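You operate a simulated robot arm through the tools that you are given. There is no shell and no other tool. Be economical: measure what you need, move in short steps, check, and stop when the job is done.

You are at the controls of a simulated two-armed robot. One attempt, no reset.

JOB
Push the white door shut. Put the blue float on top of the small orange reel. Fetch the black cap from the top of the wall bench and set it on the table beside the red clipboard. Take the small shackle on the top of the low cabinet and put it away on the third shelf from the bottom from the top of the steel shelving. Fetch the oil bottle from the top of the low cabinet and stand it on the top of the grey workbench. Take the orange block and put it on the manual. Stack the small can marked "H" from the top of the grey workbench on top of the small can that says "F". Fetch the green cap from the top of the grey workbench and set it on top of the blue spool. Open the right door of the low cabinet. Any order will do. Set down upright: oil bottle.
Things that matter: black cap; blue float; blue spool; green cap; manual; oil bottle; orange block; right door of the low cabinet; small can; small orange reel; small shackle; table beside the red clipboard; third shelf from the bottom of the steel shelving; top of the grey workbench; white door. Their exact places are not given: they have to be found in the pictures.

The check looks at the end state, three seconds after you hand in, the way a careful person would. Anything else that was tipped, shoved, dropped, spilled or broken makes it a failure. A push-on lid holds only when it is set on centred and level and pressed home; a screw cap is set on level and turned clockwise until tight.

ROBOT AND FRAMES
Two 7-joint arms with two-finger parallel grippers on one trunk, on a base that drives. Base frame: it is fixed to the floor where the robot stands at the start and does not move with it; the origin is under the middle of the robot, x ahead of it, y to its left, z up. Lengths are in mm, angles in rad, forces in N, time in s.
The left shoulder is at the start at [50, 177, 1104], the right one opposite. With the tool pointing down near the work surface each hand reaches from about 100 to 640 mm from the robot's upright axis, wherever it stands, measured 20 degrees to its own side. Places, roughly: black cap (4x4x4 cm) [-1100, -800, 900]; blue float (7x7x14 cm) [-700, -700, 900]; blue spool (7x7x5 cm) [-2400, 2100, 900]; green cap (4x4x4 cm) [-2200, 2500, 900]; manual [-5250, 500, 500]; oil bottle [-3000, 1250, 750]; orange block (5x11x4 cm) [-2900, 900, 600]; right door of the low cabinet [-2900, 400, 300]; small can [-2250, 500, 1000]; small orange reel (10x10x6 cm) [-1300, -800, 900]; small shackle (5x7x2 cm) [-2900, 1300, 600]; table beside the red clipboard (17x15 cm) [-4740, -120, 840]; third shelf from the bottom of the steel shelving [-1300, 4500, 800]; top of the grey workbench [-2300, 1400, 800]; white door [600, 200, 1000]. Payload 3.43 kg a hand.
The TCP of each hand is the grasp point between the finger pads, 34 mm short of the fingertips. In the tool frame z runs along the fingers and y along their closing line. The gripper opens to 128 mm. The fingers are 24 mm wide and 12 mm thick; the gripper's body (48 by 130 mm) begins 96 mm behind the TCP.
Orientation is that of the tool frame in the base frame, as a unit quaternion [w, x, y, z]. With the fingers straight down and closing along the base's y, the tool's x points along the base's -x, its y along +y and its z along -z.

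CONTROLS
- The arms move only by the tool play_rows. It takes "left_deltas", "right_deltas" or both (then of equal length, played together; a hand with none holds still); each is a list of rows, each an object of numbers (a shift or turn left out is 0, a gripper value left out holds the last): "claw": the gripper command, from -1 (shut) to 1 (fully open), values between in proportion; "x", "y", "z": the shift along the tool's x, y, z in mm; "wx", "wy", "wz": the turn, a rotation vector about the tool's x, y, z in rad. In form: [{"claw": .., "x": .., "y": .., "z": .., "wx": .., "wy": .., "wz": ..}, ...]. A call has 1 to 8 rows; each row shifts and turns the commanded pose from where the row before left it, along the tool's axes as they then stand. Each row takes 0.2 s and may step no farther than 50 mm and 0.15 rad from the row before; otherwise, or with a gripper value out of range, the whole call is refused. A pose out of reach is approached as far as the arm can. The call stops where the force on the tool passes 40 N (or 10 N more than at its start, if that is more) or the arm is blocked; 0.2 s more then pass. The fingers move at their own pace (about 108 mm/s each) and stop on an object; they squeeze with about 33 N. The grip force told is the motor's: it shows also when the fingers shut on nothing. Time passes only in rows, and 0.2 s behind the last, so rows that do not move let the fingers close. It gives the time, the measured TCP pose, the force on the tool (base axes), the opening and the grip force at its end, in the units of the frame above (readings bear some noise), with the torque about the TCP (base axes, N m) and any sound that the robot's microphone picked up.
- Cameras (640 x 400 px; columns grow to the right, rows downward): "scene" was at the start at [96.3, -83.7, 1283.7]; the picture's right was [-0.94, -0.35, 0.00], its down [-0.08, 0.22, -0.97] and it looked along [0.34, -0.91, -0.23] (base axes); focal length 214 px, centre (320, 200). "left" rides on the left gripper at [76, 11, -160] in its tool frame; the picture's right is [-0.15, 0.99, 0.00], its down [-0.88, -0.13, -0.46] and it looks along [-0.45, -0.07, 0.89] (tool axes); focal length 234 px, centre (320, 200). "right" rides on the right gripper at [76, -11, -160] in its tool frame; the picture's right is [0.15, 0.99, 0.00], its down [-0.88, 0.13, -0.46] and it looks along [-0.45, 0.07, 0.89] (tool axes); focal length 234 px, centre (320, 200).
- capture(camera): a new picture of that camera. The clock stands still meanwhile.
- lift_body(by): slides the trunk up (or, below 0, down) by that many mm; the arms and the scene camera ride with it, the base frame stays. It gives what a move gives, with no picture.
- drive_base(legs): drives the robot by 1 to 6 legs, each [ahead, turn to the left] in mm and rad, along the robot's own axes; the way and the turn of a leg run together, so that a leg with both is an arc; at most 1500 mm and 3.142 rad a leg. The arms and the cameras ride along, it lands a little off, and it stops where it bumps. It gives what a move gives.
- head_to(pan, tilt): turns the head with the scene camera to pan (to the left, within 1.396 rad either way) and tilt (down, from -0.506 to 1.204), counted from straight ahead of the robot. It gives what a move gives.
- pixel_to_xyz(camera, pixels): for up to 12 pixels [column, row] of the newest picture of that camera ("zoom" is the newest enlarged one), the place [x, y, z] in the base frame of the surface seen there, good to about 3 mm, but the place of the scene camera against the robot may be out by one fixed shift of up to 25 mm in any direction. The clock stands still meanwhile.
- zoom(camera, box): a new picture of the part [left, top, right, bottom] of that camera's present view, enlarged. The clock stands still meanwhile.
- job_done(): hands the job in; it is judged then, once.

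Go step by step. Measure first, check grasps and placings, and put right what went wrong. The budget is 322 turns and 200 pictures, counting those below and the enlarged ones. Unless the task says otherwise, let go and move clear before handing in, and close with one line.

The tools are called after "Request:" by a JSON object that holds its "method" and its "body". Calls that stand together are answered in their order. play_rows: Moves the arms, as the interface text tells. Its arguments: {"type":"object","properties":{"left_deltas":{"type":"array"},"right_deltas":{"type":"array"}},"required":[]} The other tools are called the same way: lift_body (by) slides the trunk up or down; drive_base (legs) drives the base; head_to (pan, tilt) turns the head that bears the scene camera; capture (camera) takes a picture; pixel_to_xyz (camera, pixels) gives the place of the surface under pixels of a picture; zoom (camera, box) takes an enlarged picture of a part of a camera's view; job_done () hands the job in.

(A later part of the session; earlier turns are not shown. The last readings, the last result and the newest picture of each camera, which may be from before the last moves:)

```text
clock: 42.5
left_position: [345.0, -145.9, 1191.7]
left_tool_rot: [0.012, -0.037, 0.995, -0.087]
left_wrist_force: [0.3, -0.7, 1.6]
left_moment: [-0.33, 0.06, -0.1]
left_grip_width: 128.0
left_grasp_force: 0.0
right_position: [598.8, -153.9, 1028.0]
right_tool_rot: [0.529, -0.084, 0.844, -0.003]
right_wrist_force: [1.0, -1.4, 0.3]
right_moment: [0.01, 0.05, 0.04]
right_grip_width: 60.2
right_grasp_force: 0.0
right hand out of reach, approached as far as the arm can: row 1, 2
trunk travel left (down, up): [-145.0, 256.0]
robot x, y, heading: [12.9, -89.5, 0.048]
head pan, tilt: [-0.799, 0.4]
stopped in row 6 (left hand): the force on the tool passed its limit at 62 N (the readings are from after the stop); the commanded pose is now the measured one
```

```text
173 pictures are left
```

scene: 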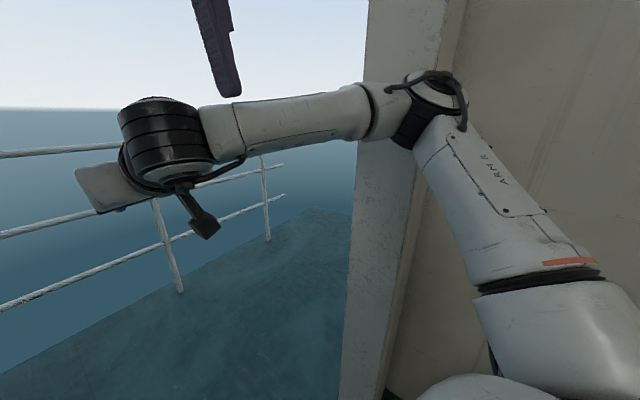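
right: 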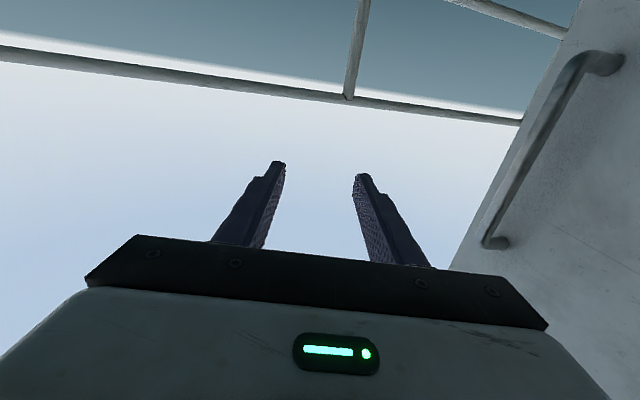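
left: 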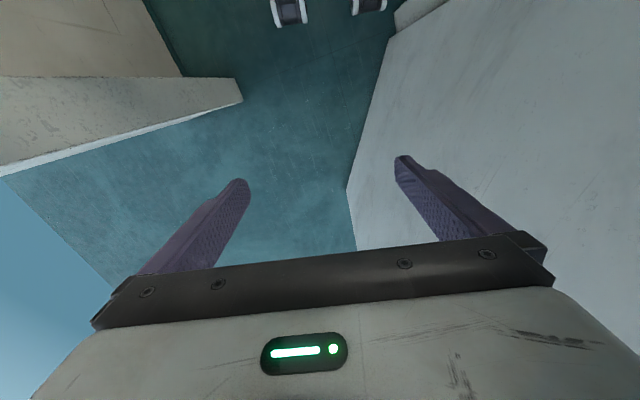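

The left fingers touched the right forearm. I'll raise and shift the left hand left.

Request:
{"method": "play_rows", "body": {"left_deltas": [{"z": -35, "y": 20}, {"z": -30, "y": 35}, {"z": -20, "y": 40}, {"z": -20, "y": 40}, {"y": 40}]}}

Request:
{"method": "play_rows", "body": {"right_deltas": [{"z": -20, "wy": 0.14}, {"z": -20, "x": 20, "wy": 0.14}, {"z": -10, "x": 30, "wy": 0.14}, {"x": 40, "wy": 0.14}, {"x": 40, "wy": 0.14}, {"x": 40, "wy": 0.14}, {"x": 40, "wy": 0.1}, {"x": 40}]}}

Request:
{"method": "capture", "body": {"camera": "scene"}}

```text
clock: 43.6
left_position: [338.0, 21.4, 1209.9]
left_tool_rot: [0.013, -0.037, 0.996, -0.085]
left_wrist_force: [0.4, -0.7, 0.3]
left_moment: [-0.01, -0.03, 0.0]
left_grip_width: 127.9
left_grasp_force: 0.0
left hand out of reach, approached as far as the arm can: row 1, 2, 3, 4
right_position: [601.3, -155.3, 1024.1]
right_tool_rot: [0.528, -0.084, 0.845, -0.004]
right_wrist_force: [-1.1, 0.9, -0.1]
right_moment: [0.0, 0.0, -0.01]
right_grip_width: 59.9
right_grasp_force: 0.0
trunk travel left (down, up): [-145.0, 256.0]
robot x, y, heading: [12.6, -92.4, 0.036]
head pan, tilt: [-0.799, 0.4]
```

```text
clock: 45.5
left_position: [335.3, 7.4, 1213.4]
left_tool_rot: [0.013, -0.037, 0.996, -0.076]
left_wrist_force: [-1.0, -0.7, -0.1]
left_moment: [0.03, -0.07, 0.0]
left_grip_width: 128.0
left_grasp_force: 0.2
right_position: [351.5, -211.2, 933.4]
right_tool_rot: [0.091, -0.065, 0.993, -0.028]
right_wrist_force: [-0.9, -0.7, 0.3]
right_moment: [0.02, 0.0, 0.02]
right_grip_width: 60.1
right_grasp_force: 0.1
trunk travel left (down, up): [-145.0, 256.0]
robot x, y, heading: [14.9, -92.2, 0.034]
head pan, tilt: [-0.799, 0.4]
```

```text
172 pictures are left
```

scene: 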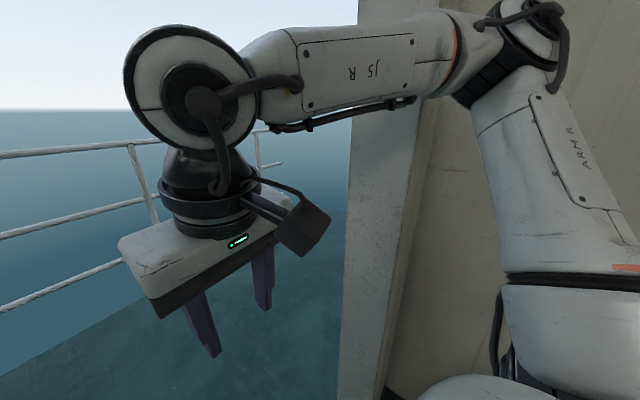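

The right hand is tucked in. Now I turn the left hand to point forward while extending it.

Request:
{"method": "play_rows", "body": {"left_deltas": [{"x": -30, "z": 20, "wy": -0.15, "claw": -0.06}, {"x": -26.7, "z": 24.3, "wy": -0.15}, {"x": -22.8, "z": 28, "wy": -0.15}, {"x": -18.3, "z": 31, "wy": -0.15}, {"x": -13.5, "z": 33.5, "wy": -0.15}, {"x": -8.4, "z": 35, "wy": -0.15}, {"x": -3, "z": 36, "wy": -0.15}, {"x": 2.4, "z": 36, "wy": -0.15}]}}

Request:
{"method": "play_rows", "body": {"left_deltas": [{"x": -12.7, "z": 32.6, "wy": -0.15}, {"x": -7.7, "z": 34, "wy": -0.15}, {"x": -2.5, "z": 35, "wy": -0.07}]}}

Request:
{"method": "head_to", "body": {"pan": 0.3, "tilt": 0.4}}

Request:
{"method": "capture", "body": {"camera": "scene"}}

```text
clock: 47.2
left_position: [505.6, -15.0, 1190.6]
left_tool_rot: [0.648, -0.06, 0.758, -0.047]
left_wrist_force: [-0.1, -0.1, 0.0]
left_moment: [0.01, 0.02, 0.02]
left_grip_width: 60.2
left_grasp_force: 0.0
right_position: [329.3, -222.2, 939.1]
right_tool_rot: [0.105, -0.064, 0.992, -0.022]
right_wrist_force: [0.1, -0.7, 0.7]
right_moment: [0.0, -0.01, -0.01]
right_grip_width: 60.1
right_grasp_force: 0.0
trunk travel left (down, up): [-145.0, 256.0]
robot x, y, heading: [9.0, -92.4, 0.054]
head pan, tilt: [-0.799, 0.4]
stopped in row 8 (left hand): the arm was blocked; the commanded pose is now the measured one
```

```text
clock: 48.0
left_position: [655.3, -3.9, 1174.0]
left_tool_rot: [0.757, -0.068, 0.649, -0.035]
left_wrist_force: [-4.1, 5.8, 6.5]
left_moment: [0.03, 0.83, -0.73]
left_grip_width: 60.3
left_grasp_force: 0.2
right_position: [358.4, -216.8, 928.4]
right_tool_rot: [0.09, -0.064, 0.994, -0.025]
right_wrist_force: [-1.4, -1.0, -0.3]
right_moment: [0.09, -0.15, 0.03]
right_grip_width: 60.2
right_grasp_force: 0.1
trunk travel left (down, up): [-145.0, 256.0]
robot x, y, heading: [16.1, -92.6, 0.033]
head pan, tilt: [-0.799, 0.4]
```

```text
clock: 49.4
left_position: [652.9, -2.4, 1173.7]
left_tool_rot: [0.754, -0.069, 0.652, -0.035]
left_wrist_force: [-0.5, 0.0, 0.1]
left_moment: [0.03, 0.01, 0.0]
left_grip_width: 60.3
left_grasp_force: 0.0
right_position: [358.0, -218.0, 930.7]
right_tool_rot: [0.086, -0.065, 0.994, -0.025]
right_wrist_force: [-0.2, -0.6, 0.2]
right_moment: [-0.02, 0.0, 0.02]
right_grip_width: 60.0
right_grasp_force: 0.0
trunk travel left (down, up): [-145.0, 256.0]
robot x, y, heading: [13.3, -92.9, 0.048]
head pan, tilt: [0.3, 0.4]
```

```text
171 pictures are left
```

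scene: 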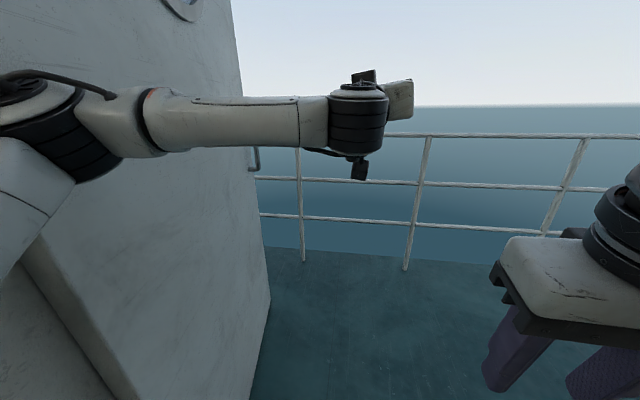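

The left hand points forward at (653,-2,1174), with the handle visible at (255,160) behind the forearm. I'll measure the handle and door.

Request:
{"method": "pixel_to_xyz", "body": {"camera": "scene", "pixels": [[257, 155], [258, 160], [252, 169], [262, 250], [240, 250], [160, 250], [100, 200], [60, 120], [130, 120], [200, 110], [50, 300]]}}

Request:
{"method": "capture", "body": {"camera": "left"}}

```text
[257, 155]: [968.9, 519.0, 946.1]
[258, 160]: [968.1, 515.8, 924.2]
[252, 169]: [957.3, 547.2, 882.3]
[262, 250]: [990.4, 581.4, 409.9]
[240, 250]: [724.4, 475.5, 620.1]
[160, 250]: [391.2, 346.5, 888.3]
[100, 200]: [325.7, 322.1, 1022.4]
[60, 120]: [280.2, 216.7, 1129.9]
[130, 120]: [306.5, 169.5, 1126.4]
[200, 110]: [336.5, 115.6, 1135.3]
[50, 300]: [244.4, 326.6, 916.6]
```

```text
170 pictures are left
```

left: 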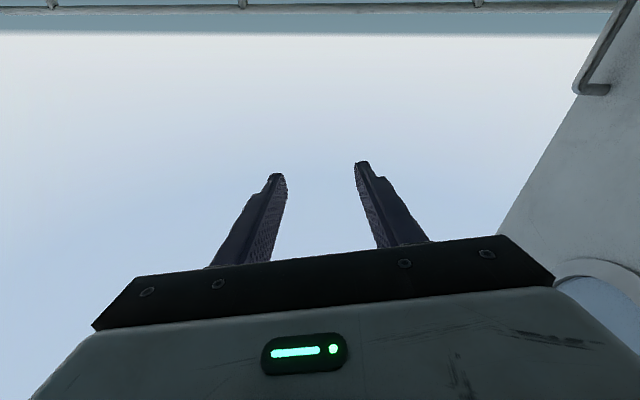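

The handle is about 320 mm beyond and 515 mm left. I'll stretch the left arm forward first to draw its elbow in.

Request:
{"method": "play_rows", "body": {"left_deltas": [{"z": 45, "wy": 0.07}, {"z": 45, "wy": 0.07}, {"z": 45, "x": 10}, {"z": 45, "x": 10}]}}

Request:
{"method": "capture", "body": {"camera": "scene"}}

```text
clock: 50.4
left_position: [825.1, 13.9, 1172.1]
left_tool_rot: [0.712, -0.072, 0.698, -0.042]
left_wrist_force: [0.6, -0.2, 0.1]
left_moment: [0.03, 0.0, -0.02]
left_grip_width: 60.0
left_grasp_force: 0.0
right_position: [350.1, -212.6, 933.5]
right_tool_rot: [0.091, -0.065, 0.993, -0.027]
right_wrist_force: [0.2, 0.6, -0.1]
right_moment: [0.0, -0.03, -0.03]
right_grip_width: 60.1
right_grasp_force: 0.1
trunk travel left (down, up): [-145.0, 256.0]
robot x, y, heading: [12.0, -96.2, 0.041]
head pan, tilt: [0.3, 0.4]
```

```text
169 pictures are left
```

scene: 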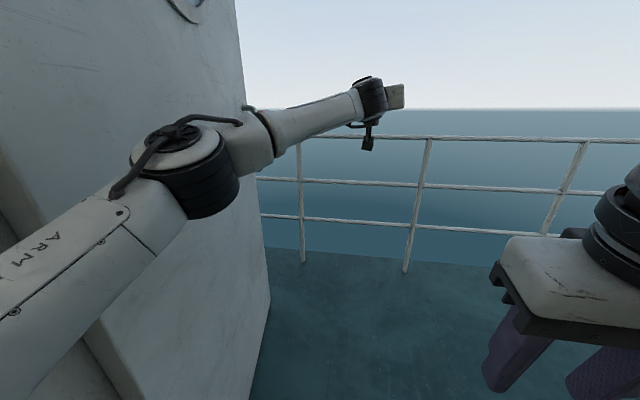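

The arm is nearly straight now with TCP (825,14,1172). I'll drive ahead 270 and then turn left 0.4.

Request:
{"method": "drive_base", "body": {"legs": [[270, 0], [0, 0.4]]}}

Request:
{"method": "head_to", "body": {"pan": 0.1, "tilt": 0.4}}

Request:
{"method": "capture", "body": {"camera": "scene"}}

Request:
{"method": "capture", "body": {"camera": "left"}}

```text
clock: 51.4
left_position: [862.6, 18.9, 1177.3]
left_tool_rot: [0.713, -0.074, 0.696, -0.042]
left_wrist_force: [-0.2, 0.4, 0.5]
left_moment: [-0.02, -0.02, 0.05]
left_grip_width: 60.2
left_grasp_force: 0.1
right_position: [390.7, -209.9, 941.3]
right_tool_rot: [0.101, -0.063, 0.992, -0.029]
right_wrist_force: [-0.9, -0.1, 0.2]
right_moment: [0.01, -0.04, 0.06]
right_grip_width: 60.3
right_grasp_force: 0.1
trunk travel left (down, up): [-145.0, 256.0]
robot x, y, heading: [57.3, -87.7, 0.034]
head pan, tilt: [0.3, 0.4]
stopped in leg 1: the robot was blocked; the commanded pose is now the measured one
```

```text
clock: 52.1
left_position: [861.2, 18.1, 1178.7]
left_tool_rot: [0.714, -0.071, 0.695, -0.044]
left_wrist_force: [-1.0, -0.2, 0.3]
left_moment: [0.0, -0.01, -0.03]
left_grip_width: 60.1
left_grasp_force: 0.1
right_position: [390.9, -209.4, 940.7]
right_tool_rot: [0.102, -0.063, 0.992, -0.029]
right_wrist_force: [0.6, 1.2, 0.7]
right_moment: [0.0, -0.01, 0.01]
right_grip_width: 60.4
right_grasp_force: 0.0
trunk travel left (down, up): [-145.0, 256.0]
robot x, y, heading: [56.0, -90.0, 0.039]
head pan, tilt: [0.099, 0.4]
```

```text
168 pictures are left
```

scene: 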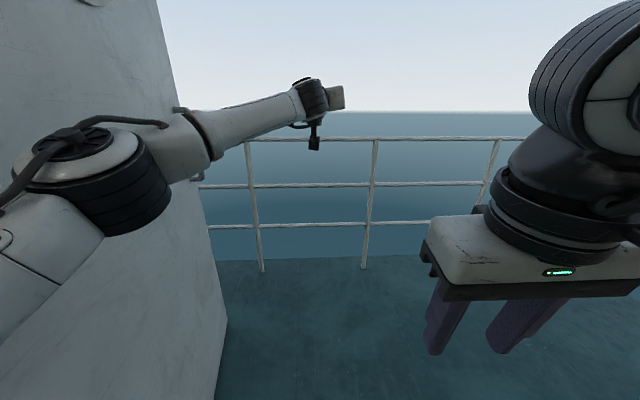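

```text
167 pictures are left
```

left: 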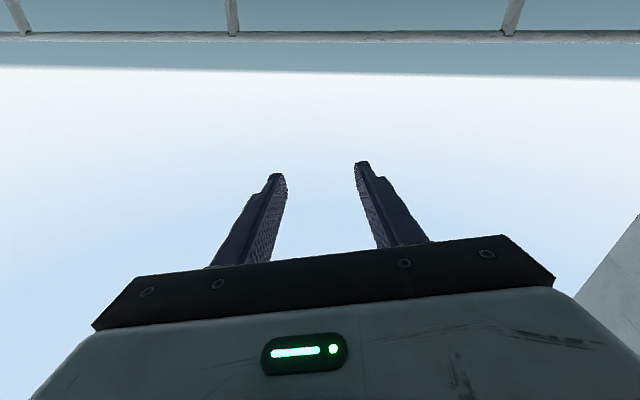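

The right elbow hit the wall beside the doorway. I'll lower the right hand so that arm hangs and the elbow comes in.

Request:
{"method": "play_rows", "body": {"right_deltas": [{"z": 45, "wy": -0.1}, {"z": 45}, {"z": 45}, {"z": 45}, {"z": 45}, {"z": 45}, {"z": 45}, {"z": 45}]}}

Request:
{"method": "head_to", "body": {"pan": -0.8, "tilt": 0.6}}

Request:
{"method": "capture", "body": {"camera": "scene"}}

```text
clock: 54.1
left_position: [854.8, 49.3, 1180.8]
left_tool_rot: [0.715, -0.086, 0.692, -0.054]
left_wrist_force: [1.2, 1.0, -0.1]
left_moment: [0.01, 0.0, -0.08]
left_grip_width: 60.3
left_grasp_force: 0.1
right_position: [484.4, -242.7, 653.0]
right_tool_rot: [0.162, -0.105, 0.98, -0.049]
right_wrist_force: [0.2, -0.6, 0.2]
right_moment: [-0.01, 0.02, -0.01]
right_grip_width: 60.0
right_grasp_force: 0.1
right hand out of reach, approached as far as the arm can: row 6, 7, 8
trunk travel left (down, up): [-145.0, 256.0]
robot x, y, heading: [54.3, -85.9, 0.049]
head pan, tilt: [0.099, 0.4]
stopped in row 8 (right hand): the arm was blocked; the commanded pose is now the measured one
```

```text
clock: 55.3
left_position: [854.5, 47.2, 1179.6]
left_tool_rot: [0.715, -0.083, 0.692, -0.055]
left_wrist_force: [0.7, -1.4, 0.4]
left_moment: [-0.02, -0.01, -0.02]
left_grip_width: 60.4
left_grasp_force: 0.0
right_position: [483.0, -242.5, 651.2]
right_tool_rot: [0.159, -0.107, 0.98, -0.05]
right_wrist_force: [-0.1, -0.8, -0.4]
right_moment: [0.02, 0.02, 0.0]
right_grip_width: 60.2
right_grasp_force: 0.1
trunk travel left (down, up): [-145.0, 256.0]
robot x, y, heading: [52.7, -87.5, 0.047]
head pan, tilt: [-0.799, 0.6]
```

```text
166 pictures are left
```

scene: 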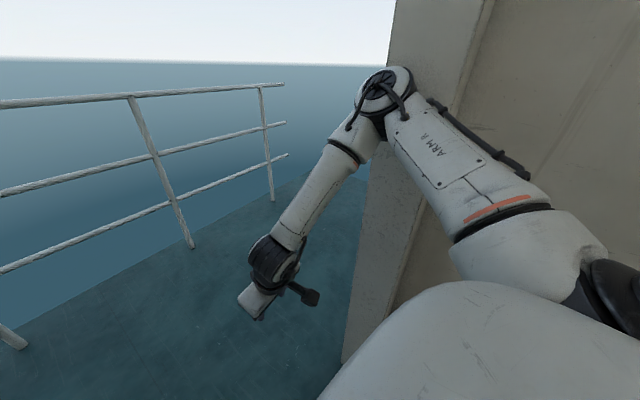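

The right elbow still catches the jamb. I'll drive ahead in a left-bearing arc so it comes away from the jamb while the straight left arm swings left.

Request:
{"method": "drive_base", "body": {"legs": [[40, 0.15], [120, 0.05], [120, 0.15]]}}

Request:
{"method": "head_to", "body": {"pan": 0.1, "tilt": 0.4}}

Request:
{"method": "capture", "body": {"camera": "scene"}}

Request:
{"method": "capture", "body": {"camera": "left"}}

```text
clock: 56.0
left_position: [850.8, 55.3, 1183.1]
left_tool_rot: [0.716, -0.087, 0.691, -0.046]
left_wrist_force: [1.0, 1.3, -0.3]
left_moment: [0.02, -0.02, -0.07]
left_grip_width: 60.3
left_grasp_force: 0.1
right_position: [493.4, -233.6, 660.6]
right_tool_rot: [0.176, -0.125, 0.975, -0.05]
right_wrist_force: [0.0, -0.3, -0.8]
right_moment: [-0.03, -0.05, -0.01]
right_grip_width: 60.1
right_grasp_force: 0.1
trunk travel left (down, up): [-145.0, 256.0]
robot x, y, heading: [55.5, -83.9, 0.064]
head pan, tilt: [-0.799, 0.6]
stopped in leg 1: the robot was blocked; the commanded pose is now the measured one
```

```text
clock: 57.2
left_position: [849.4, 51.9, 1183.0]
left_tool_rot: [0.717, -0.087, 0.69, -0.047]
left_wrist_force: [-0.1, 0.2, 0.0]
left_moment: [0.05, 0.02, -0.02]
left_grip_width: 60.5
left_grasp_force: 0.1
right_position: [491.5, -235.6, 656.6]
right_tool_rot: [0.172, -0.123, 0.976, -0.048]
right_wrist_force: [-0.4, -1.3, -0.2]
right_moment: [0.0, 0.0, 0.01]
right_grip_width: 60.2
right_grasp_force: 0.0
trunk travel left (down, up): [-145.0, 256.0]
robot x, y, heading: [56.0, -79.7, 0.061]
head pan, tilt: [0.099, 0.4]
```

```text
165 pictures are left
```

scene: 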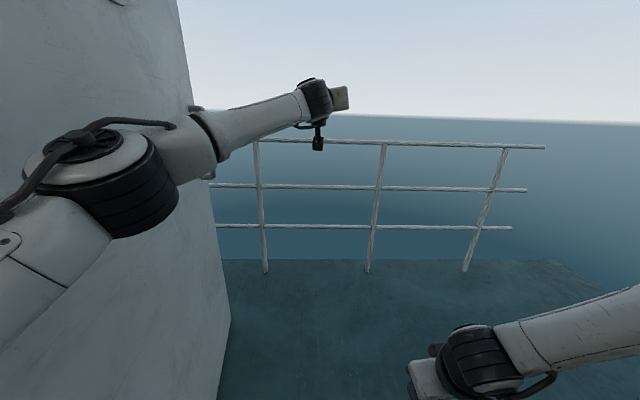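

```text
164 pictures are left
```

left: 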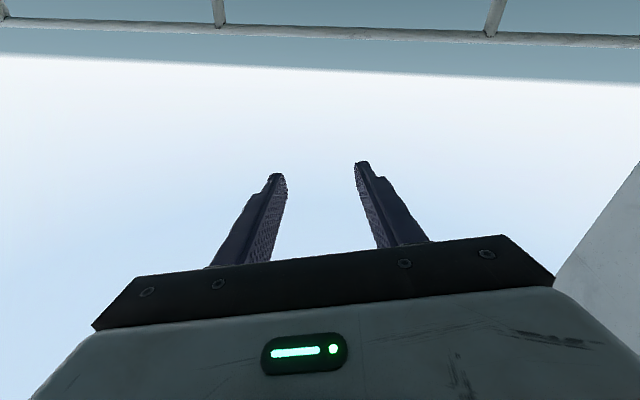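

It is still wedged. I'll back up 130 mm and stretch the right arm straight forward too, so its elbow draws in.

Request:
{"method": "drive_base", "body": {"legs": [[-130, -0.05]]}}

Request:
{"method": "play_rows", "body": {"right_deltas": [{"x": -44, "z": -20}, {"x": -44, "z": -20}, {"x": -44, "z": -20}, {"x": -44, "z": -20}, {"x": -44, "z": -20}, {"x": -44, "z": -20}, {"x": -44, "z": -20}]}}

Request:
{"method": "head_to", "body": {"pan": -0.5, "tilt": 0.5}}

Request:
{"method": "capture", "body": {"camera": "scene"}}

```text
clock: 58.5
left_position: [743.3, -10.8, 1170.5]
left_tool_rot: [0.71, -0.062, 0.7, -0.053]
left_wrist_force: [0.6, 0.5, 0.0]
left_moment: [0.0, 0.02, -0.03]
left_grip_width: 60.2
left_grasp_force: 0.2
right_position: [359.0, -273.8, 644.3]
right_tool_rot: [0.159, -0.093, 0.982, -0.033]
right_wrist_force: [0.0, -0.6, -0.4]
right_moment: [0.05, 0.02, -0.02]
right_grip_width: 60.0
right_grasp_force: 0.1
trunk travel left (down, up): [-145.0, 256.0]
robot x, y, heading: [-67.0, -86.6, 0.015]
head pan, tilt: [0.099, 0.4]
```

```text
clock: 60.1
left_position: [742.8, -11.3, 1170.0]
left_tool_rot: [0.71, -0.062, 0.7, -0.053]
left_wrist_force: [0.1, 0.1, -0.4]
left_moment: [-0.01, -0.03, -0.01]
left_grip_width: 60.4
left_grasp_force: 0.1
right_position: [530.2, -284.4, 878.0]
right_tool_rot: [0.161, -0.093, 0.982, -0.032]
right_wrist_force: [0.7, 0.4, 0.9]
right_moment: [-0.03, -0.01, -0.01]
right_grip_width: 60.2
right_grasp_force: 0.0
right hand out of reach, approached as far as the arm can: row 3, 4, 5, 6, 7
trunk travel left (down, up): [-145.0, 256.0]
robot x, y, heading: [-71.7, -88.2, 0.014]
head pan, tilt: [0.099, 0.4]
```

```text
clock: 61.1
left_position: [743.6, -10.6, 1171.5]
left_tool_rot: [0.71, -0.062, 0.7, -0.053]
left_wrist_force: [0.4, 0.2, 0.2]
left_moment: [0.0, -0.03, -0.04]
left_grip_width: 60.1
left_grasp_force: 0.1
right_position: [530.1, -284.9, 876.8]
right_tool_rot: [0.16, -0.092, 0.982, -0.032]
right_wrist_force: [-0.4, -0.1, 0.1]
right_moment: [-0.02, 0.0, -0.01]
right_grip_width: 60.3
right_grasp_force: 0.0
trunk travel left (down, up): [-145.0, 256.0]
robot x, y, heading: [-72.4, -86.7, 0.016]
head pan, tilt: [-0.499, 0.499]
```

```text
163 pictures are left
```

scene: 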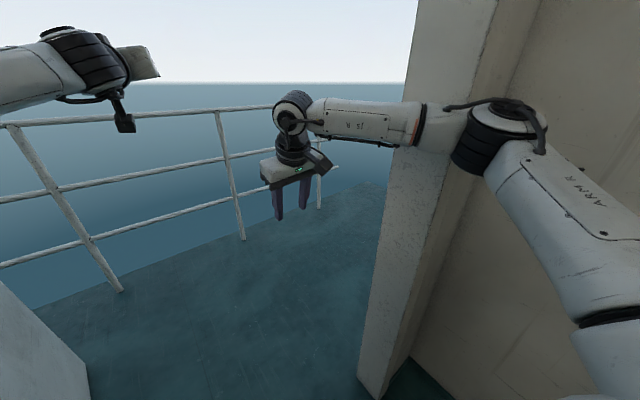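

I'll measure the elbow and jamb in this picture.

Request:
{"method": "pixel_to_xyz", "body": {"camera": "scene", "pixels": [[500, 120], [535, 140], [470, 150], [430, 130], [400, 250], [480, 50], [440, 250], [380, 380]]}}

```text
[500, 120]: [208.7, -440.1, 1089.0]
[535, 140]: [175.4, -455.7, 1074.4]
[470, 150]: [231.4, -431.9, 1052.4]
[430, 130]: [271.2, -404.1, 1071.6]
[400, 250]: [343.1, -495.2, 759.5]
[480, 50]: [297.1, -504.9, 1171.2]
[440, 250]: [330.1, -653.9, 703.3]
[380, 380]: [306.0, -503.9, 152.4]
```

The right elbow is at y≈-455 with the jamb at -500, so a shift of the right hand inward by 100 will help. I'll also check the left elbow.

Request:
{"method": "play_rows", "body": {"right_deltas": [{"y": 40}, {"y": 40}, {"y": 40}]}}

Request:
{"method": "capture", "body": {"camera": "scene"}}

Request:
{"method": "head_to", "body": {"pan": 0.6, "tilt": 0.4}}

Request:
{"method": "capture", "body": {"camera": "scene"}}

```text
clock: 61.9
left_position: [743.5, -11.3, 1171.1]
left_tool_rot: [0.71, -0.061, 0.7, -0.053]
left_wrist_force: [-0.8, 0.2, -0.2]
left_moment: [0.01, 0.0, 0.02]
left_grip_width: 60.3
left_grasp_force: 0.0
right_position: [464.6, -229.8, 862.7]
right_tool_rot: [0.161, -0.092, 0.982, -0.033]
right_wrist_force: [0.0, 0.2, -0.5]
right_moment: [-0.02, -0.02, 0.0]
right_grip_width: 60.5
right_grasp_force: 0.0
right hand out of reach, approached as far as the arm can: row 1, 2, 3
trunk travel left (down, up): [-145.0, 256.0]
robot x, y, heading: [-74.0, -87.9, 0.011]
head pan, tilt: [-0.499, 0.499]
```

```text
162 pictures are left
```

scene: 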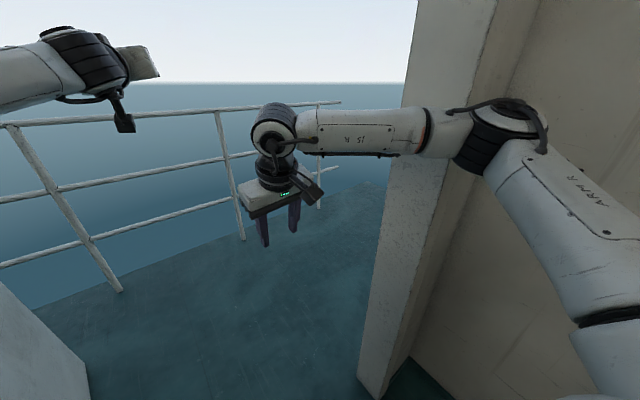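

```text
clock: 63.3
left_position: [744.0, -12.2, 1170.2]
left_tool_rot: [0.71, -0.063, 0.7, -0.051]
left_wrist_force: [0.5, 0.0, -0.1]
left_moment: [0.0, 0.0, 0.05]
left_grip_width: 60.0
left_grasp_force: 0.1
right_position: [465.8, -230.5, 863.1]
right_tool_rot: [0.16, -0.092, 0.982, -0.032]
right_wrist_force: [-0.6, -0.2, -0.1]
right_moment: [-0.01, 0.01, 0.02]
right_grip_width: 60.3
right_grasp_force: 0.1
trunk travel left (down, up): [-145.0, 256.0]
robot x, y, heading: [-71.9, -85.9, 0.015]
head pan, tilt: [0.6, 0.4]
```

```text
161 pictures are left
```

scene: 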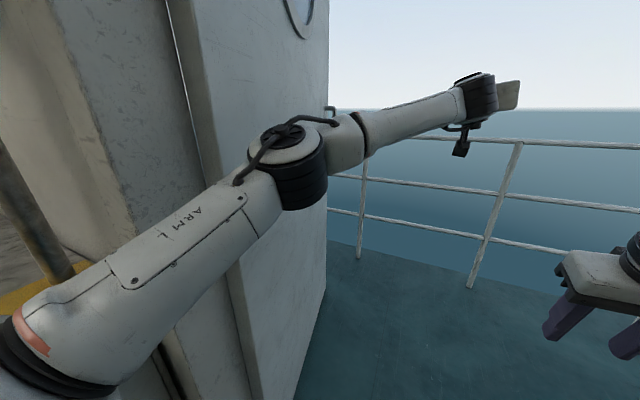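

I'll measure the left elbow, the left jamb and the door here.

Request:
{"method": "pixel_to_xyz", "body": {"camera": "scene", "pixels": [[285, 150], [300, 190], [250, 215], [215, 100], [120, 150], [175, 60], [300, 300], [330, 112], [240, 300], [60, 240]]}}

```text
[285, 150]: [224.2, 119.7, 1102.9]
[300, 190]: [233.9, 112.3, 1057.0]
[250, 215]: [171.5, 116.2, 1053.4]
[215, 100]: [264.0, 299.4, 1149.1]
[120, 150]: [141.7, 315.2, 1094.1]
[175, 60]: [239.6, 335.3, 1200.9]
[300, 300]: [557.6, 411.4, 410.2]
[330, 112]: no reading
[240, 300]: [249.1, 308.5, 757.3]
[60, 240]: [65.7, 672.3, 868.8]
```

There is 125 mm margin on the left but none on the right, so I'll shift the robot left about 75 mm with a backward S, then drive ahead.

Request:
{"method": "drive_base", "body": {"legs": [[-180, -0.4], [-180, 0.4]]}}

```text
clock: 66.0
left_position: [400.2, 53.8, 1170.1]
left_tool_rot: [0.71, -0.062, 0.7, -0.052]
left_wrist_force: [0.0, 0.5, -1.0]
left_moment: [0.0, -0.01, -0.01]
left_grip_width: 59.9
left_grasp_force: 0.0
right_position: [121.6, -165.5, 862.2]
right_tool_rot: [0.16, -0.093, 0.982, -0.031]
right_wrist_force: [-0.2, -0.1, 0.4]
right_moment: [-0.01, 0.03, -0.01]
right_grip_width: 60.2
right_grasp_force: 0.1
trunk travel left (down, up): [-145.0, 256.0]
robot x, y, heading: [-415.2, -24.2, 0.019]
head pan, tilt: [0.6, 0.4]
```

Now at y=-24 with heading 0.02. I'll drive ahead 620 mm.

Request:
{"method": "drive_base", "body": {"legs": [[620, 0]]}}

Request:
{"method": "capture", "body": {"camera": "scene"}}

```text
clock: 69.5
left_position: [1026.6, 64.2, 1170.5]
left_tool_rot: [0.71, -0.063, 0.7, -0.051]
left_wrist_force: [0.9, 0.7, 0.5]
left_moment: [-0.02, 0.01, -0.01]
left_grip_width: 60.6
left_grasp_force: 0.1
right_position: [749.3, -154.2, 863.2]
right_tool_rot: [0.161, -0.094, 0.982, -0.032]
right_wrist_force: [0.0, 0.9, -0.5]
right_moment: [0.01, 0.03, 0.0]
right_grip_width: 60.3
right_grasp_force: 0.1
trunk travel left (down, up): [-145.0, 256.0]
robot x, y, heading: [213.3, -15.0, 0.013]
head pan, tilt: [0.6, 0.4]
```

```text
160 pictures are left
```

scene: 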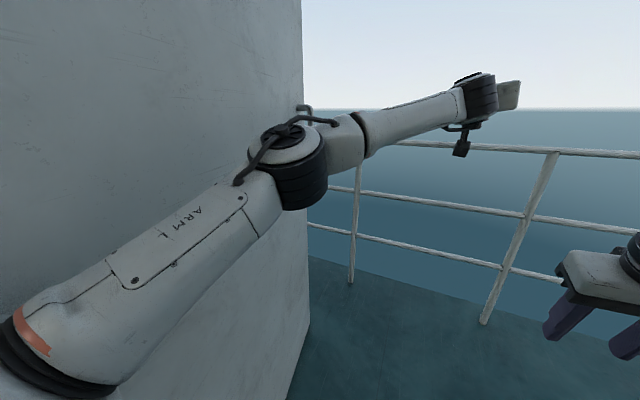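

I'm through with clearance. I'll drive another 100 mm and turn left 0.42 toward the handle.

Request:
{"method": "drive_base", "body": {"legs": [[100, 0], [0, 0.42]]}}

Request:
{"method": "head_to", "body": {"pan": 0.2, "tilt": 0.3}}

Request:
{"method": "capture", "body": {"camera": "scene"}}

Request:
{"method": "capture", "body": {"camera": "left"}}

```text
clock: 71.9
left_position: [1020.8, 394.8, 1169.8]
left_tool_rot: [0.705, -0.209, 0.671, 0.099]
left_wrist_force: [0.5, 0.2, -0.1]
left_moment: [-0.03, 0.0, -0.02]
left_grip_width: 60.3
left_grasp_force: 0.0
right_position: [858.6, 81.6, 863.3]
right_tool_rot: [0.163, -0.297, 0.941, 0.002]
right_wrist_force: [-0.3, -0.4, 0.5]
right_moment: [-0.01, -0.02, 0.01]
right_grip_width: 60.2
right_grasp_force: 0.0
trunk travel left (down, up): [-145.0, 256.0]
robot x, y, heading: [311.0, -15.8, 0.438]
head pan, tilt: [0.6, 0.4]
```

```text
clock: 72.8
left_position: [1021.0, 394.0, 1169.8]
left_tool_rot: [0.705, -0.209, 0.671, 0.099]
left_wrist_force: [0.5, -0.6, 0.1]
left_moment: [-0.01, -0.01, -0.04]
left_grip_width: 60.2
left_grasp_force: 0.0
right_position: [857.4, 80.4, 862.4]
right_tool_rot: [0.163, -0.299, 0.94, 0.003]
right_wrist_force: [0.7, 0.1, 0.6]
right_moment: [0.02, 0.0, -0.01]
right_grip_width: 60.0
right_grasp_force: 0.0
trunk travel left (down, up): [-145.0, 256.0]
robot x, y, heading: [313.5, -11.0, 0.441]
head pan, tilt: [0.201, 0.3]
```

```text
159 pictures are left
```

scene: 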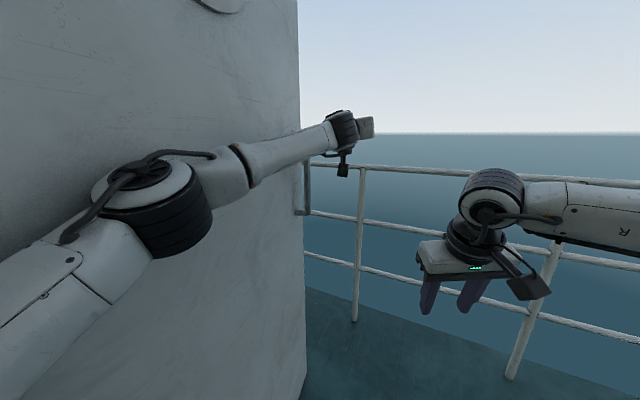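

```text
158 pictures are left
```

left: 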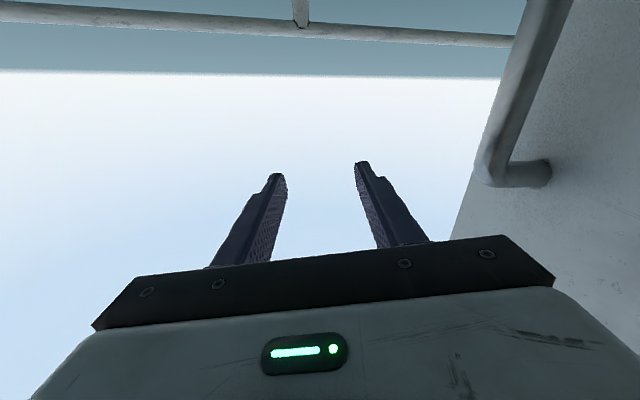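

The handle's top corner shows at (500,170) in the left hand picture. I'll measure it.

Request:
{"method": "pixel_to_xyz", "body": {"camera": "left", "pixels": [[540, 30], [525, 70], [510, 110], [495, 165], [530, 173], [590, 150], [560, 260], [580, 60]]}}

```text
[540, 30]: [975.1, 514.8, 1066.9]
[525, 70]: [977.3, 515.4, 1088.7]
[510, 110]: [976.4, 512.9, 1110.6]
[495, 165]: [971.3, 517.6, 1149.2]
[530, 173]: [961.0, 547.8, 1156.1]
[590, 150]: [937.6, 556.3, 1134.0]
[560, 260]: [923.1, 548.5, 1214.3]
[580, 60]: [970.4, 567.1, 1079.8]
```

The bar axis is near (976,521), z 905–1150, about 45 mm off the door. I'll retract, yaw a bit left, shift left 137 mm and down 105 mm, then check.

Request:
{"method": "play_rows", "body": {"left_deltas": [{"z": -40, "wz": 0.08, "wx": -0.1, "claw": -0.25}, {"z": -40, "wz": 0.08, "wx": -0.1}, {"y": 30, "x": 36}, {"y": 30, "x": 36}, {"y": 30, "x": 36}]}}

Request:
{"method": "capture", "body": {"camera": "left"}}

```text
clock: 73.8
left_position: [941.7, 228.5, 1087.4]
left_tool_rot: [0.686, -0.107, 0.693, 0.193]
left_wrist_force: [1.2, 1.3, -0.9]
left_moment: [0.02, 0.03, -0.06]
left_grip_width: 48.0
left_grasp_force: 0.0
right_position: [855.7, 65.5, 866.3]
right_tool_rot: [0.17, -0.298, 0.939, 0.018]
right_wrist_force: [0.4, -0.9, -0.9]
right_moment: [0.09, 0.07, 0.0]
right_grip_width: 60.0
right_grasp_force: 0.1
trunk travel left (down, up): [-145.0, 256.0]
robot x, y, heading: [311.8, -19.7, 0.438]
head pan, tilt: [0.201, 0.3]
stopped in row 5 (left hand): the arm was blocked; the commanded pose is now the measured one
```

```text
157 pictures are left
```

left: 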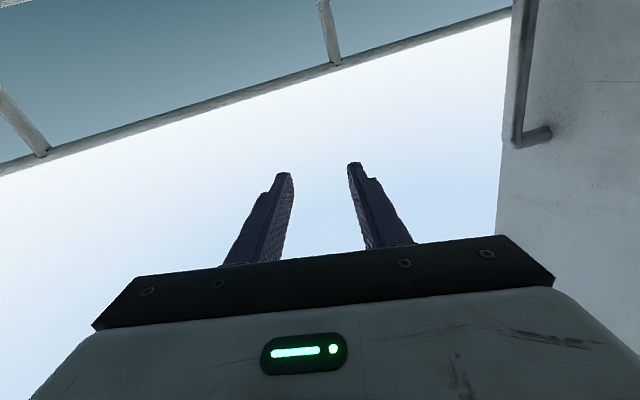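

The left hand went to (942,228,1087) instead of left, and something blocked it. I'll look.

Request:
{"method": "capture", "body": {"camera": "scene"}}

```text
156 pictures are left
```

scene: 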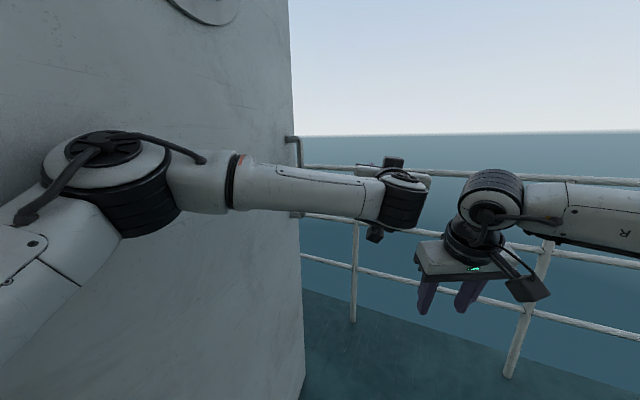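

The left wrist swung right next to the right hand. I'll pull the right hand back and then move the left hand left again.

Request:
{"method": "play_rows", "body": {"right_deltas": [{"x": 40, "z": 10}, {"x": 40, "z": 10}, {"x": 40, "z": 10}, {"x": 40, "z": 10}]}}

Request:
{"method": "play_rows", "body": {"left_deltas": [{"y": 40}, {"y": 40}, {"y": 40}, {"y": 40}]}}

Request:
{"method": "capture", "body": {"camera": "scene"}}

```text
clock: 74.8
left_position: [941.6, 228.9, 1087.5]
left_tool_rot: [0.686, -0.106, 0.693, 0.196]
left_wrist_force: [-0.5, 0.7, -0.1]
left_moment: [-0.03, 0.01, 0.01]
left_grip_width: 48.0
left_grasp_force: 0.1
right_position: [744.4, -15.8, 775.2]
right_tool_rot: [0.168, -0.297, 0.94, 0.017]
right_wrist_force: [-0.1, -0.4, -0.1]
right_moment: [0.01, 0.01, -0.02]
right_grip_width: 60.0
right_grasp_force: 0.0
trunk travel left (down, up): [-145.0, 256.0]
robot x, y, heading: [312.4, -14.1, 0.438]
head pan, tilt: [0.201, 0.3]
```

```text
clock: 75.5
left_position: [920.7, 159.3, 1057.5]
left_tool_rot: [0.684, -0.003, 0.71, 0.165]
left_wrist_force: [1.4, 0.5, 0.9]
left_moment: [-0.02, -0.02, -0.06]
left_grip_width: 47.8
left_grasp_force: 0.0
right_position: [742.8, -16.4, 774.8]
right_tool_rot: [0.167, -0.298, 0.94, 0.014]
right_wrist_force: [-0.1, -0.1, 0.0]
right_moment: [0.05, 0.0, 0.05]
right_grip_width: 60.0
right_grasp_force: 0.1
trunk travel left (down, up): [-145.0, 256.0]
robot x, y, heading: [310.2, -20.1, 0.434]
head pan, tilt: [0.201, 0.3]
stopped in row 3 (left hand): the arm was blocked; the commanded pose is now the measured one
```

```text
155 pictures are left
```

scene: 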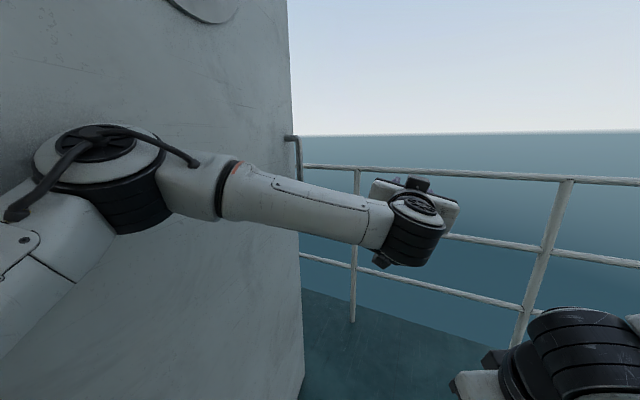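

The left elbow bulges into the door when the arm is not stretched, so I'll turn the base slightly right to free it and restretch the arm straight.

Request:
{"method": "drive_base", "body": {"legs": [[0, -0.15]]}}

Request:
{"method": "play_rows", "body": {"left_deltas": [{"z": 40, "y": 10, "wz": -0.1, "wx": -0.1}, {"z": 40, "y": 20, "wz": -0.1, "wx": -0.1}, {"z": 40, "y": 25}, {"z": 40, "y": 28}, {"z": 30, "y": 38}, {"y": 38, "z": 10}]}}

Request:
{"method": "capture", "body": {"camera": "scene"}}

```text
clock: 76.5
left_position: [942.8, 90.8, 1056.8]
left_tool_rot: [0.695, 0.036, 0.71, 0.112]
left_wrist_force: [0.1, -0.3, 0.1]
left_moment: [0.03, -0.01, -0.01]
left_grip_width: 48.1
left_grasp_force: 0.0
right_position: [741.7, -72.3, 774.8]
right_tool_rot: [0.165, -0.229, 0.959, -0.007]
right_wrist_force: [-0.3, 0.0, 0.1]
right_moment: [-0.03, -0.01, -0.03]
right_grip_width: 60.5
right_grasp_force: 0.0
trunk travel left (down, up): [-145.0, 256.0]
robot x, y, heading: [310.8, -13.9, 0.286]
head pan, tilt: [0.201, 0.3]
```

```text
clock: 77.9
left_position: [1094.2, 293.6, 1063.0]
left_tool_rot: [0.702, -0.104, 0.696, 0.11]
left_wrist_force: [0.5, -0.1, 0.5]
left_moment: [-0.03, -0.01, 0.03]
left_grip_width: 47.8
left_grasp_force: 0.1
right_position: [739.8, -71.6, 774.8]
right_tool_rot: [0.165, -0.228, 0.96, -0.006]
right_wrist_force: [0.1, -0.6, 0.7]
right_moment: [-0.01, -0.01, -0.01]
right_grip_width: 60.5
right_grasp_force: 0.0
trunk travel left (down, up): [-145.0, 256.0]
robot x, y, heading: [308.9, -17.3, 0.28]
head pan, tilt: [0.201, 0.3]
```

```text
154 pictures are left
```

scene: 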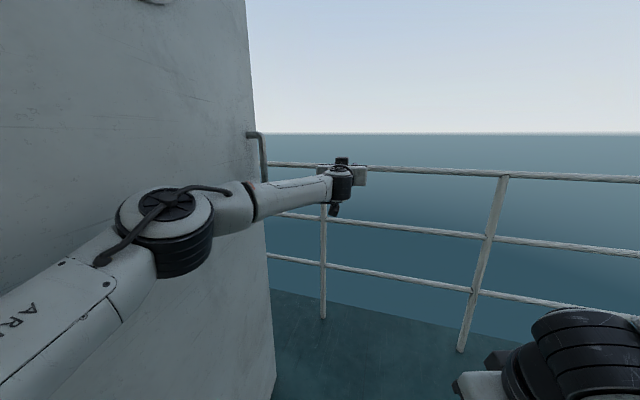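

The arm is stretched, level, at (1094,294,1063). I'll re-measure the handle at (263,160).

Request:
{"method": "pixel_to_xyz", "body": {"camera": "scene", "pixels": [[263, 150], [264, 165], [250, 135], [255, 250], [150, 100], [265, 300], [200, 280], [180, 230], [230, 205]]}}

```text
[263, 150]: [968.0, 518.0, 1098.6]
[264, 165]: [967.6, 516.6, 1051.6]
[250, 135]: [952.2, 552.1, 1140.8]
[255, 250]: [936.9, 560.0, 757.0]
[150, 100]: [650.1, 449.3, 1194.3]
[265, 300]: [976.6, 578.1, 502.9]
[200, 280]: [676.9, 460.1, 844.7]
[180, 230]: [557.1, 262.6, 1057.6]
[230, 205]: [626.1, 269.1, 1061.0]
```

The handle is unchanged at about (976,521). I'll back up 150 mm, shift the hand 120 mm left, turn to heading 0.40 and then approach by driving straight.

Request:
{"method": "drive_base", "body": {"legs": [[-150, 0]]}}

Request:
{"method": "play_rows", "body": {"left_deltas": [{"y": 40}, {"y": 40}, {"y": 40}]}}

Request:
{"method": "drive_base", "body": {"legs": [[0, 0.12]]}}

Request:
{"method": "capture", "body": {"camera": "left"}}

Request:
{"method": "capture", "body": {"camera": "scene"}}

```text
clock: 79.3
left_position: [949.3, 250.3, 1064.8]
left_tool_rot: [0.703, -0.104, 0.695, 0.111]
left_wrist_force: [-0.1, -0.4, 0.5]
left_moment: [0.02, -0.02, 0.0]
left_grip_width: 48.0
left_grasp_force: 0.1
right_position: [596.1, -113.3, 773.5]
right_tool_rot: [0.165, -0.228, 0.959, -0.007]
right_wrist_force: [0.9, 0.2, -0.3]
right_moment: [-0.02, 0.0, 0.01]
right_grip_width: 60.4
right_grasp_force: 0.0
trunk travel left (down, up): [-145.0, 256.0]
robot x, y, heading: [161.8, -59.5, 0.281]
head pan, tilt: [0.201, 0.3]
```

```text
clock: 80.3
left_position: [932.9, 219.0, 1061.9]
left_tool_rot: [0.705, -0.023, 0.704, 0.074]
left_wrist_force: [0.6, 0.7, 0.4]
left_moment: [0.02, -0.09, -0.05]
left_grip_width: 47.9
left_grasp_force: 0.1
right_position: [594.5, -121.4, 772.8]
right_tool_rot: [0.166, -0.227, 0.96, 0.004]
right_wrist_force: [0.4, 0.1, 0.3]
right_moment: [0.01, 0.0, -0.01]
right_grip_width: 60.2
right_grasp_force: 0.0
trunk travel left (down, up): [-145.0, 256.0]
robot x, y, heading: [165.3, -64.9, 0.273]
head pan, tilt: [0.201, 0.3]
stopped in row 3 (left hand): the arm was blocked; the commanded pose is now the measured one
```

```text
clock: 81.0
left_position: [929.8, 204.7, 1061.8]
left_tool_rot: [0.708, -0.015, 0.703, 0.068]
left_wrist_force: [-0.2, 0.5, 0.3]
left_moment: [0.01, 0.02, -0.02]
left_grip_width: 48.0
left_grasp_force: 0.1
right_position: [593.7, -113.7, 773.7]
right_tool_rot: [0.166, -0.233, 0.958, 0.001]
right_wrist_force: [0.2, -0.3, -0.1]
right_moment: [-0.02, -0.02, 0.01]
right_grip_width: 60.1
right_grasp_force: 0.1
trunk travel left (down, up): [-145.0, 256.0]
robot x, y, heading: [160.2, -66.7, 0.279]
head pan, tilt: [0.201, 0.3]
stopped in leg 1: the robot was blocked; the commanded pose is now the measured one
```

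```text
153 pictures are left
```

left: 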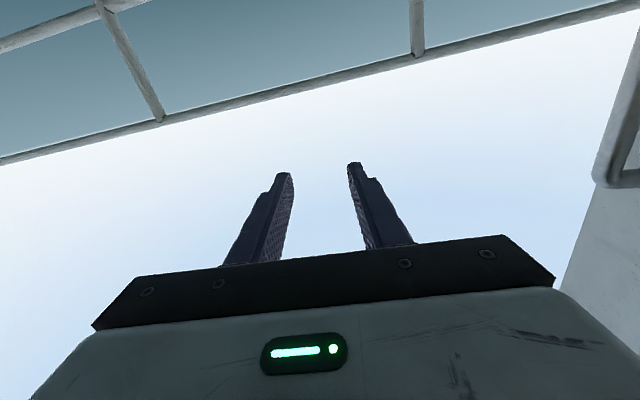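

```text
152 pictures are left
```

scene: 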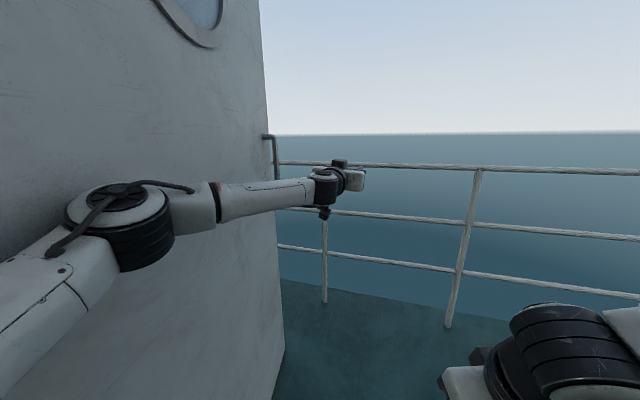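

Moving the hand left always pushes the elbow into the door, so I'll use base motion only: turn to heading 0, restretch the arm, drive to x≈293 and swing left so the hand arrives at the bar.

Request:
{"method": "drive_base", "body": {"legs": [[0, -0.28]]}}

```text
clock: 82.3
left_position: [991.1, 25.1, 1047.7]
left_tool_rot: [0.705, 0.066, 0.705, -0.026]
left_wrist_force: [-0.5, 0.1, 0.2]
left_moment: [-0.03, 0.0, -0.05]
left_grip_width: 48.3
left_grasp_force: 0.1
right_position: [573.5, -207.1, 764.8]
right_tool_rot: [0.15, -0.126, 0.98, -0.034]
right_wrist_force: [-0.2, -0.1, -0.1]
right_moment: [-0.02, -0.01, -0.02]
right_grip_width: 60.2
right_grasp_force: 0.0
trunk travel left (down, up): [-145.0, 256.0]
robot x, y, heading: [169.4, -66.4, 0.042]
head pan, tilt: [0.201, 0.3]
stopped in leg 1: the robot was blocked; the commanded pose is now the measured one
```

The right elbow just touched at heading 0.04. I'll drive ahead from here and correct the left hand's yaw and stretch.

Request:
{"method": "drive_base", "body": {"legs": [[0, 0.03], [125, 0]]}}

Request:
{"method": "play_rows", "body": {"left_deltas": [{"z": 8, "y": 13, "wx": -0.09, "wz": -0.03}, {"z": 7, "y": 13, "wx": -0.08, "wz": -0.03}]}}

```text
clock: 84.0
left_position: [1105.6, 57.0, 1054.9]
left_tool_rot: [0.708, 0.055, 0.704, -0.012]
left_wrist_force: [0.3, 0.3, 0.6]
left_moment: [-0.04, -0.03, 0.03]
left_grip_width: 48.2
left_grasp_force: 0.0
right_position: [702.3, -188.9, 767.6]
right_tool_rot: [0.157, -0.137, 0.978, -0.029]
right_wrist_force: [0.9, 0.0, 0.9]
right_moment: [-0.04, 0.02, 0.0]
right_grip_width: 60.3
right_grasp_force: 0.0
trunk travel left (down, up): [-145.0, 256.0]
robot x, y, heading: [297.9, -59.1, 0.064]
head pan, tilt: [0.201, 0.3]
```

```text
clock: 84.6
left_position: [1122.7, 81.7, 1058.0]
left_tool_rot: [0.71, -0.027, 0.703, 0.026]
left_wrist_force: [-0.6, 1.1, -0.5]
left_moment: [0.0, -0.03, -0.01]
left_grip_width: 48.1
left_grasp_force: 0.0
right_position: [701.5, -189.1, 769.9]
right_tool_rot: [0.158, -0.137, 0.977, -0.029]
right_wrist_force: [-0.4, -0.4, 0.5]
right_moment: [-0.01, -0.01, 0.01]
right_grip_width: 60.4
right_grasp_force: 0.1
trunk travel left (down, up): [-145.0, 256.0]
robot x, y, heading: [296.1, -56.4, 0.066]
head pan, tilt: [0.201, 0.3]
```

Robot at (296,-57) with the arm set. I'll swing left by 0.50 and check with the hand camera before the last bit.

Request:
{"method": "drive_base", "body": {"legs": [[0, 0.5]]}}

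Request:
{"method": "capture", "body": {"camera": "left"}}

```text
clock: 86.3
left_position: [996.8, 380.4, 1050.7]
left_tool_rot: [0.687, -0.16, 0.688, 0.171]
left_wrist_force: [-0.3, 0.2, -0.8]
left_moment: [-0.01, -0.04, -0.07]
left_grip_width: 48.1
left_grasp_force: 0.0
right_position: [722.5, -0.4, 768.2]
right_tool_rot: [0.16, -0.356, 0.921, 0.012]
right_wrist_force: [-0.3, -0.2, 0.0]
right_moment: [0.06, 0.06, 0.0]
right_grip_width: 59.9
right_grasp_force: 0.0
trunk travel left (down, up): [-145.0, 256.0]
robot x, y, heading: [300.4, -62.2, 0.515]
head pan, tilt: [0.201, 0.3]
stopped in leg 1: the robot was blocked; the commanded pose is now the measured one
```

```text
151 pictures are left
```

left: 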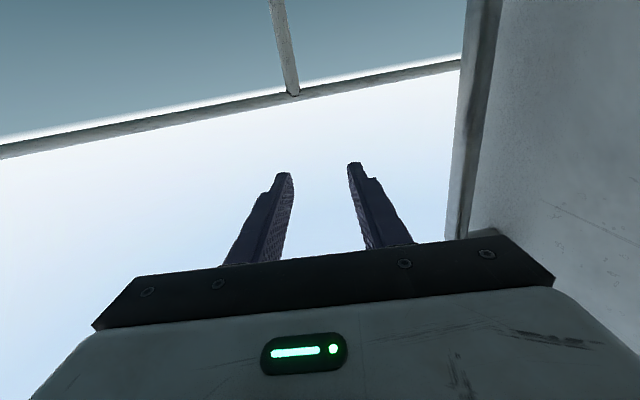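

It stopped at heading 0.515, 130 mm short laterally. I'll look at what is touching.

Request:
{"method": "head_to", "body": {"pan": 0.6, "tilt": 0.5}}

Request:
{"method": "capture", "body": {"camera": "scene"}}

```text
clock: 87.2
left_position: [996.5, 382.5, 1050.9]
left_tool_rot: [0.687, -0.16, 0.688, 0.172]
left_wrist_force: [-0.8, -0.4, 0.6]
left_moment: [-0.04, -0.01, 0.03]
left_grip_width: 48.0
left_grasp_force: 0.1
right_position: [723.6, 1.1, 767.1]
right_tool_rot: [0.16, -0.356, 0.921, 0.011]
right_wrist_force: [-0.3, -1.3, 0.4]
right_moment: [0.0, 0.0, -0.05]
right_grip_width: 60.2
right_grasp_force: 0.0
trunk travel left (down, up): [-145.0, 256.0]
robot x, y, heading: [298.0, -56.0, 0.517]
head pan, tilt: [0.6, 0.499]
```

```text
150 pictures are left
```

scene: 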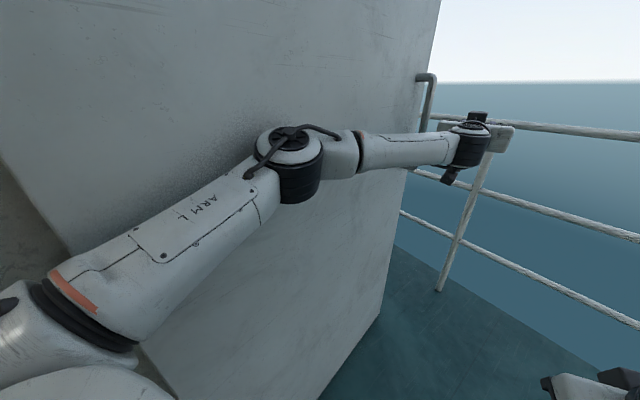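

Request:
{"method": "pixel_to_xyz", "body": {"camera": "scene", "pixels": [[285, 150], [300, 180], [310, 220], [230, 110], [100, 100], [430, 110], [60, 190], [250, 60], [340, 150], [150, 280]]}}

```text
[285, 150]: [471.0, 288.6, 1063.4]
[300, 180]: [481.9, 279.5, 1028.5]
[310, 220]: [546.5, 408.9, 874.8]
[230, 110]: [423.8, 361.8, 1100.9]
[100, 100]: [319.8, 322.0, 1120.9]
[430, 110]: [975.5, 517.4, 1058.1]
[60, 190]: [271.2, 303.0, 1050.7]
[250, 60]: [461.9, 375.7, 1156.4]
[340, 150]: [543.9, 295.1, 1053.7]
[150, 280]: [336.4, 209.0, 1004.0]
```

The elbow (around (460,310)) touches the door, which seems at its end stop. I'll stretch the left arm further to flatten the elbow.

Request:
{"method": "play_rows", "body": {"left_deltas": [{"z": 25}, {"z": 25}, {"z": 25}]}}

Request:
{"method": "capture", "body": {"camera": "scene"}}

```text
clock: 88.0
left_position: [1023.0, 412.6, 1050.8]
left_tool_rot: [0.687, -0.167, 0.686, 0.172]
left_wrist_force: [0.2, 0.9, -0.7]
left_moment: [0.01, -0.03, 0.05]
left_grip_width: 48.2
left_grasp_force: 0.2
left hand out of reach, approached as far as the arm can: row 2, 3
right_position: [721.7, 3.1, 769.1]
right_tool_rot: [0.16, -0.357, 0.92, 0.007]
right_wrist_force: [0.0, 0.7, -0.4]
right_moment: [0.05, 0.02, 0.01]
right_grip_width: 60.5
right_grasp_force: 0.1
trunk travel left (down, up): [-145.0, 256.0]
robot x, y, heading: [301.1, -61.1, 0.514]
head pan, tilt: [0.6, 0.499]
```

```text
149 pictures are left
```

scene: 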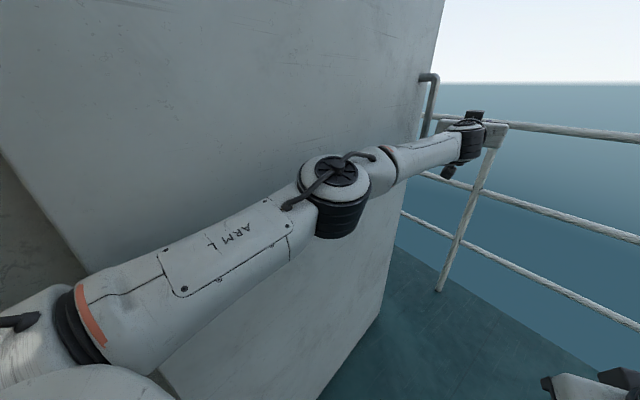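

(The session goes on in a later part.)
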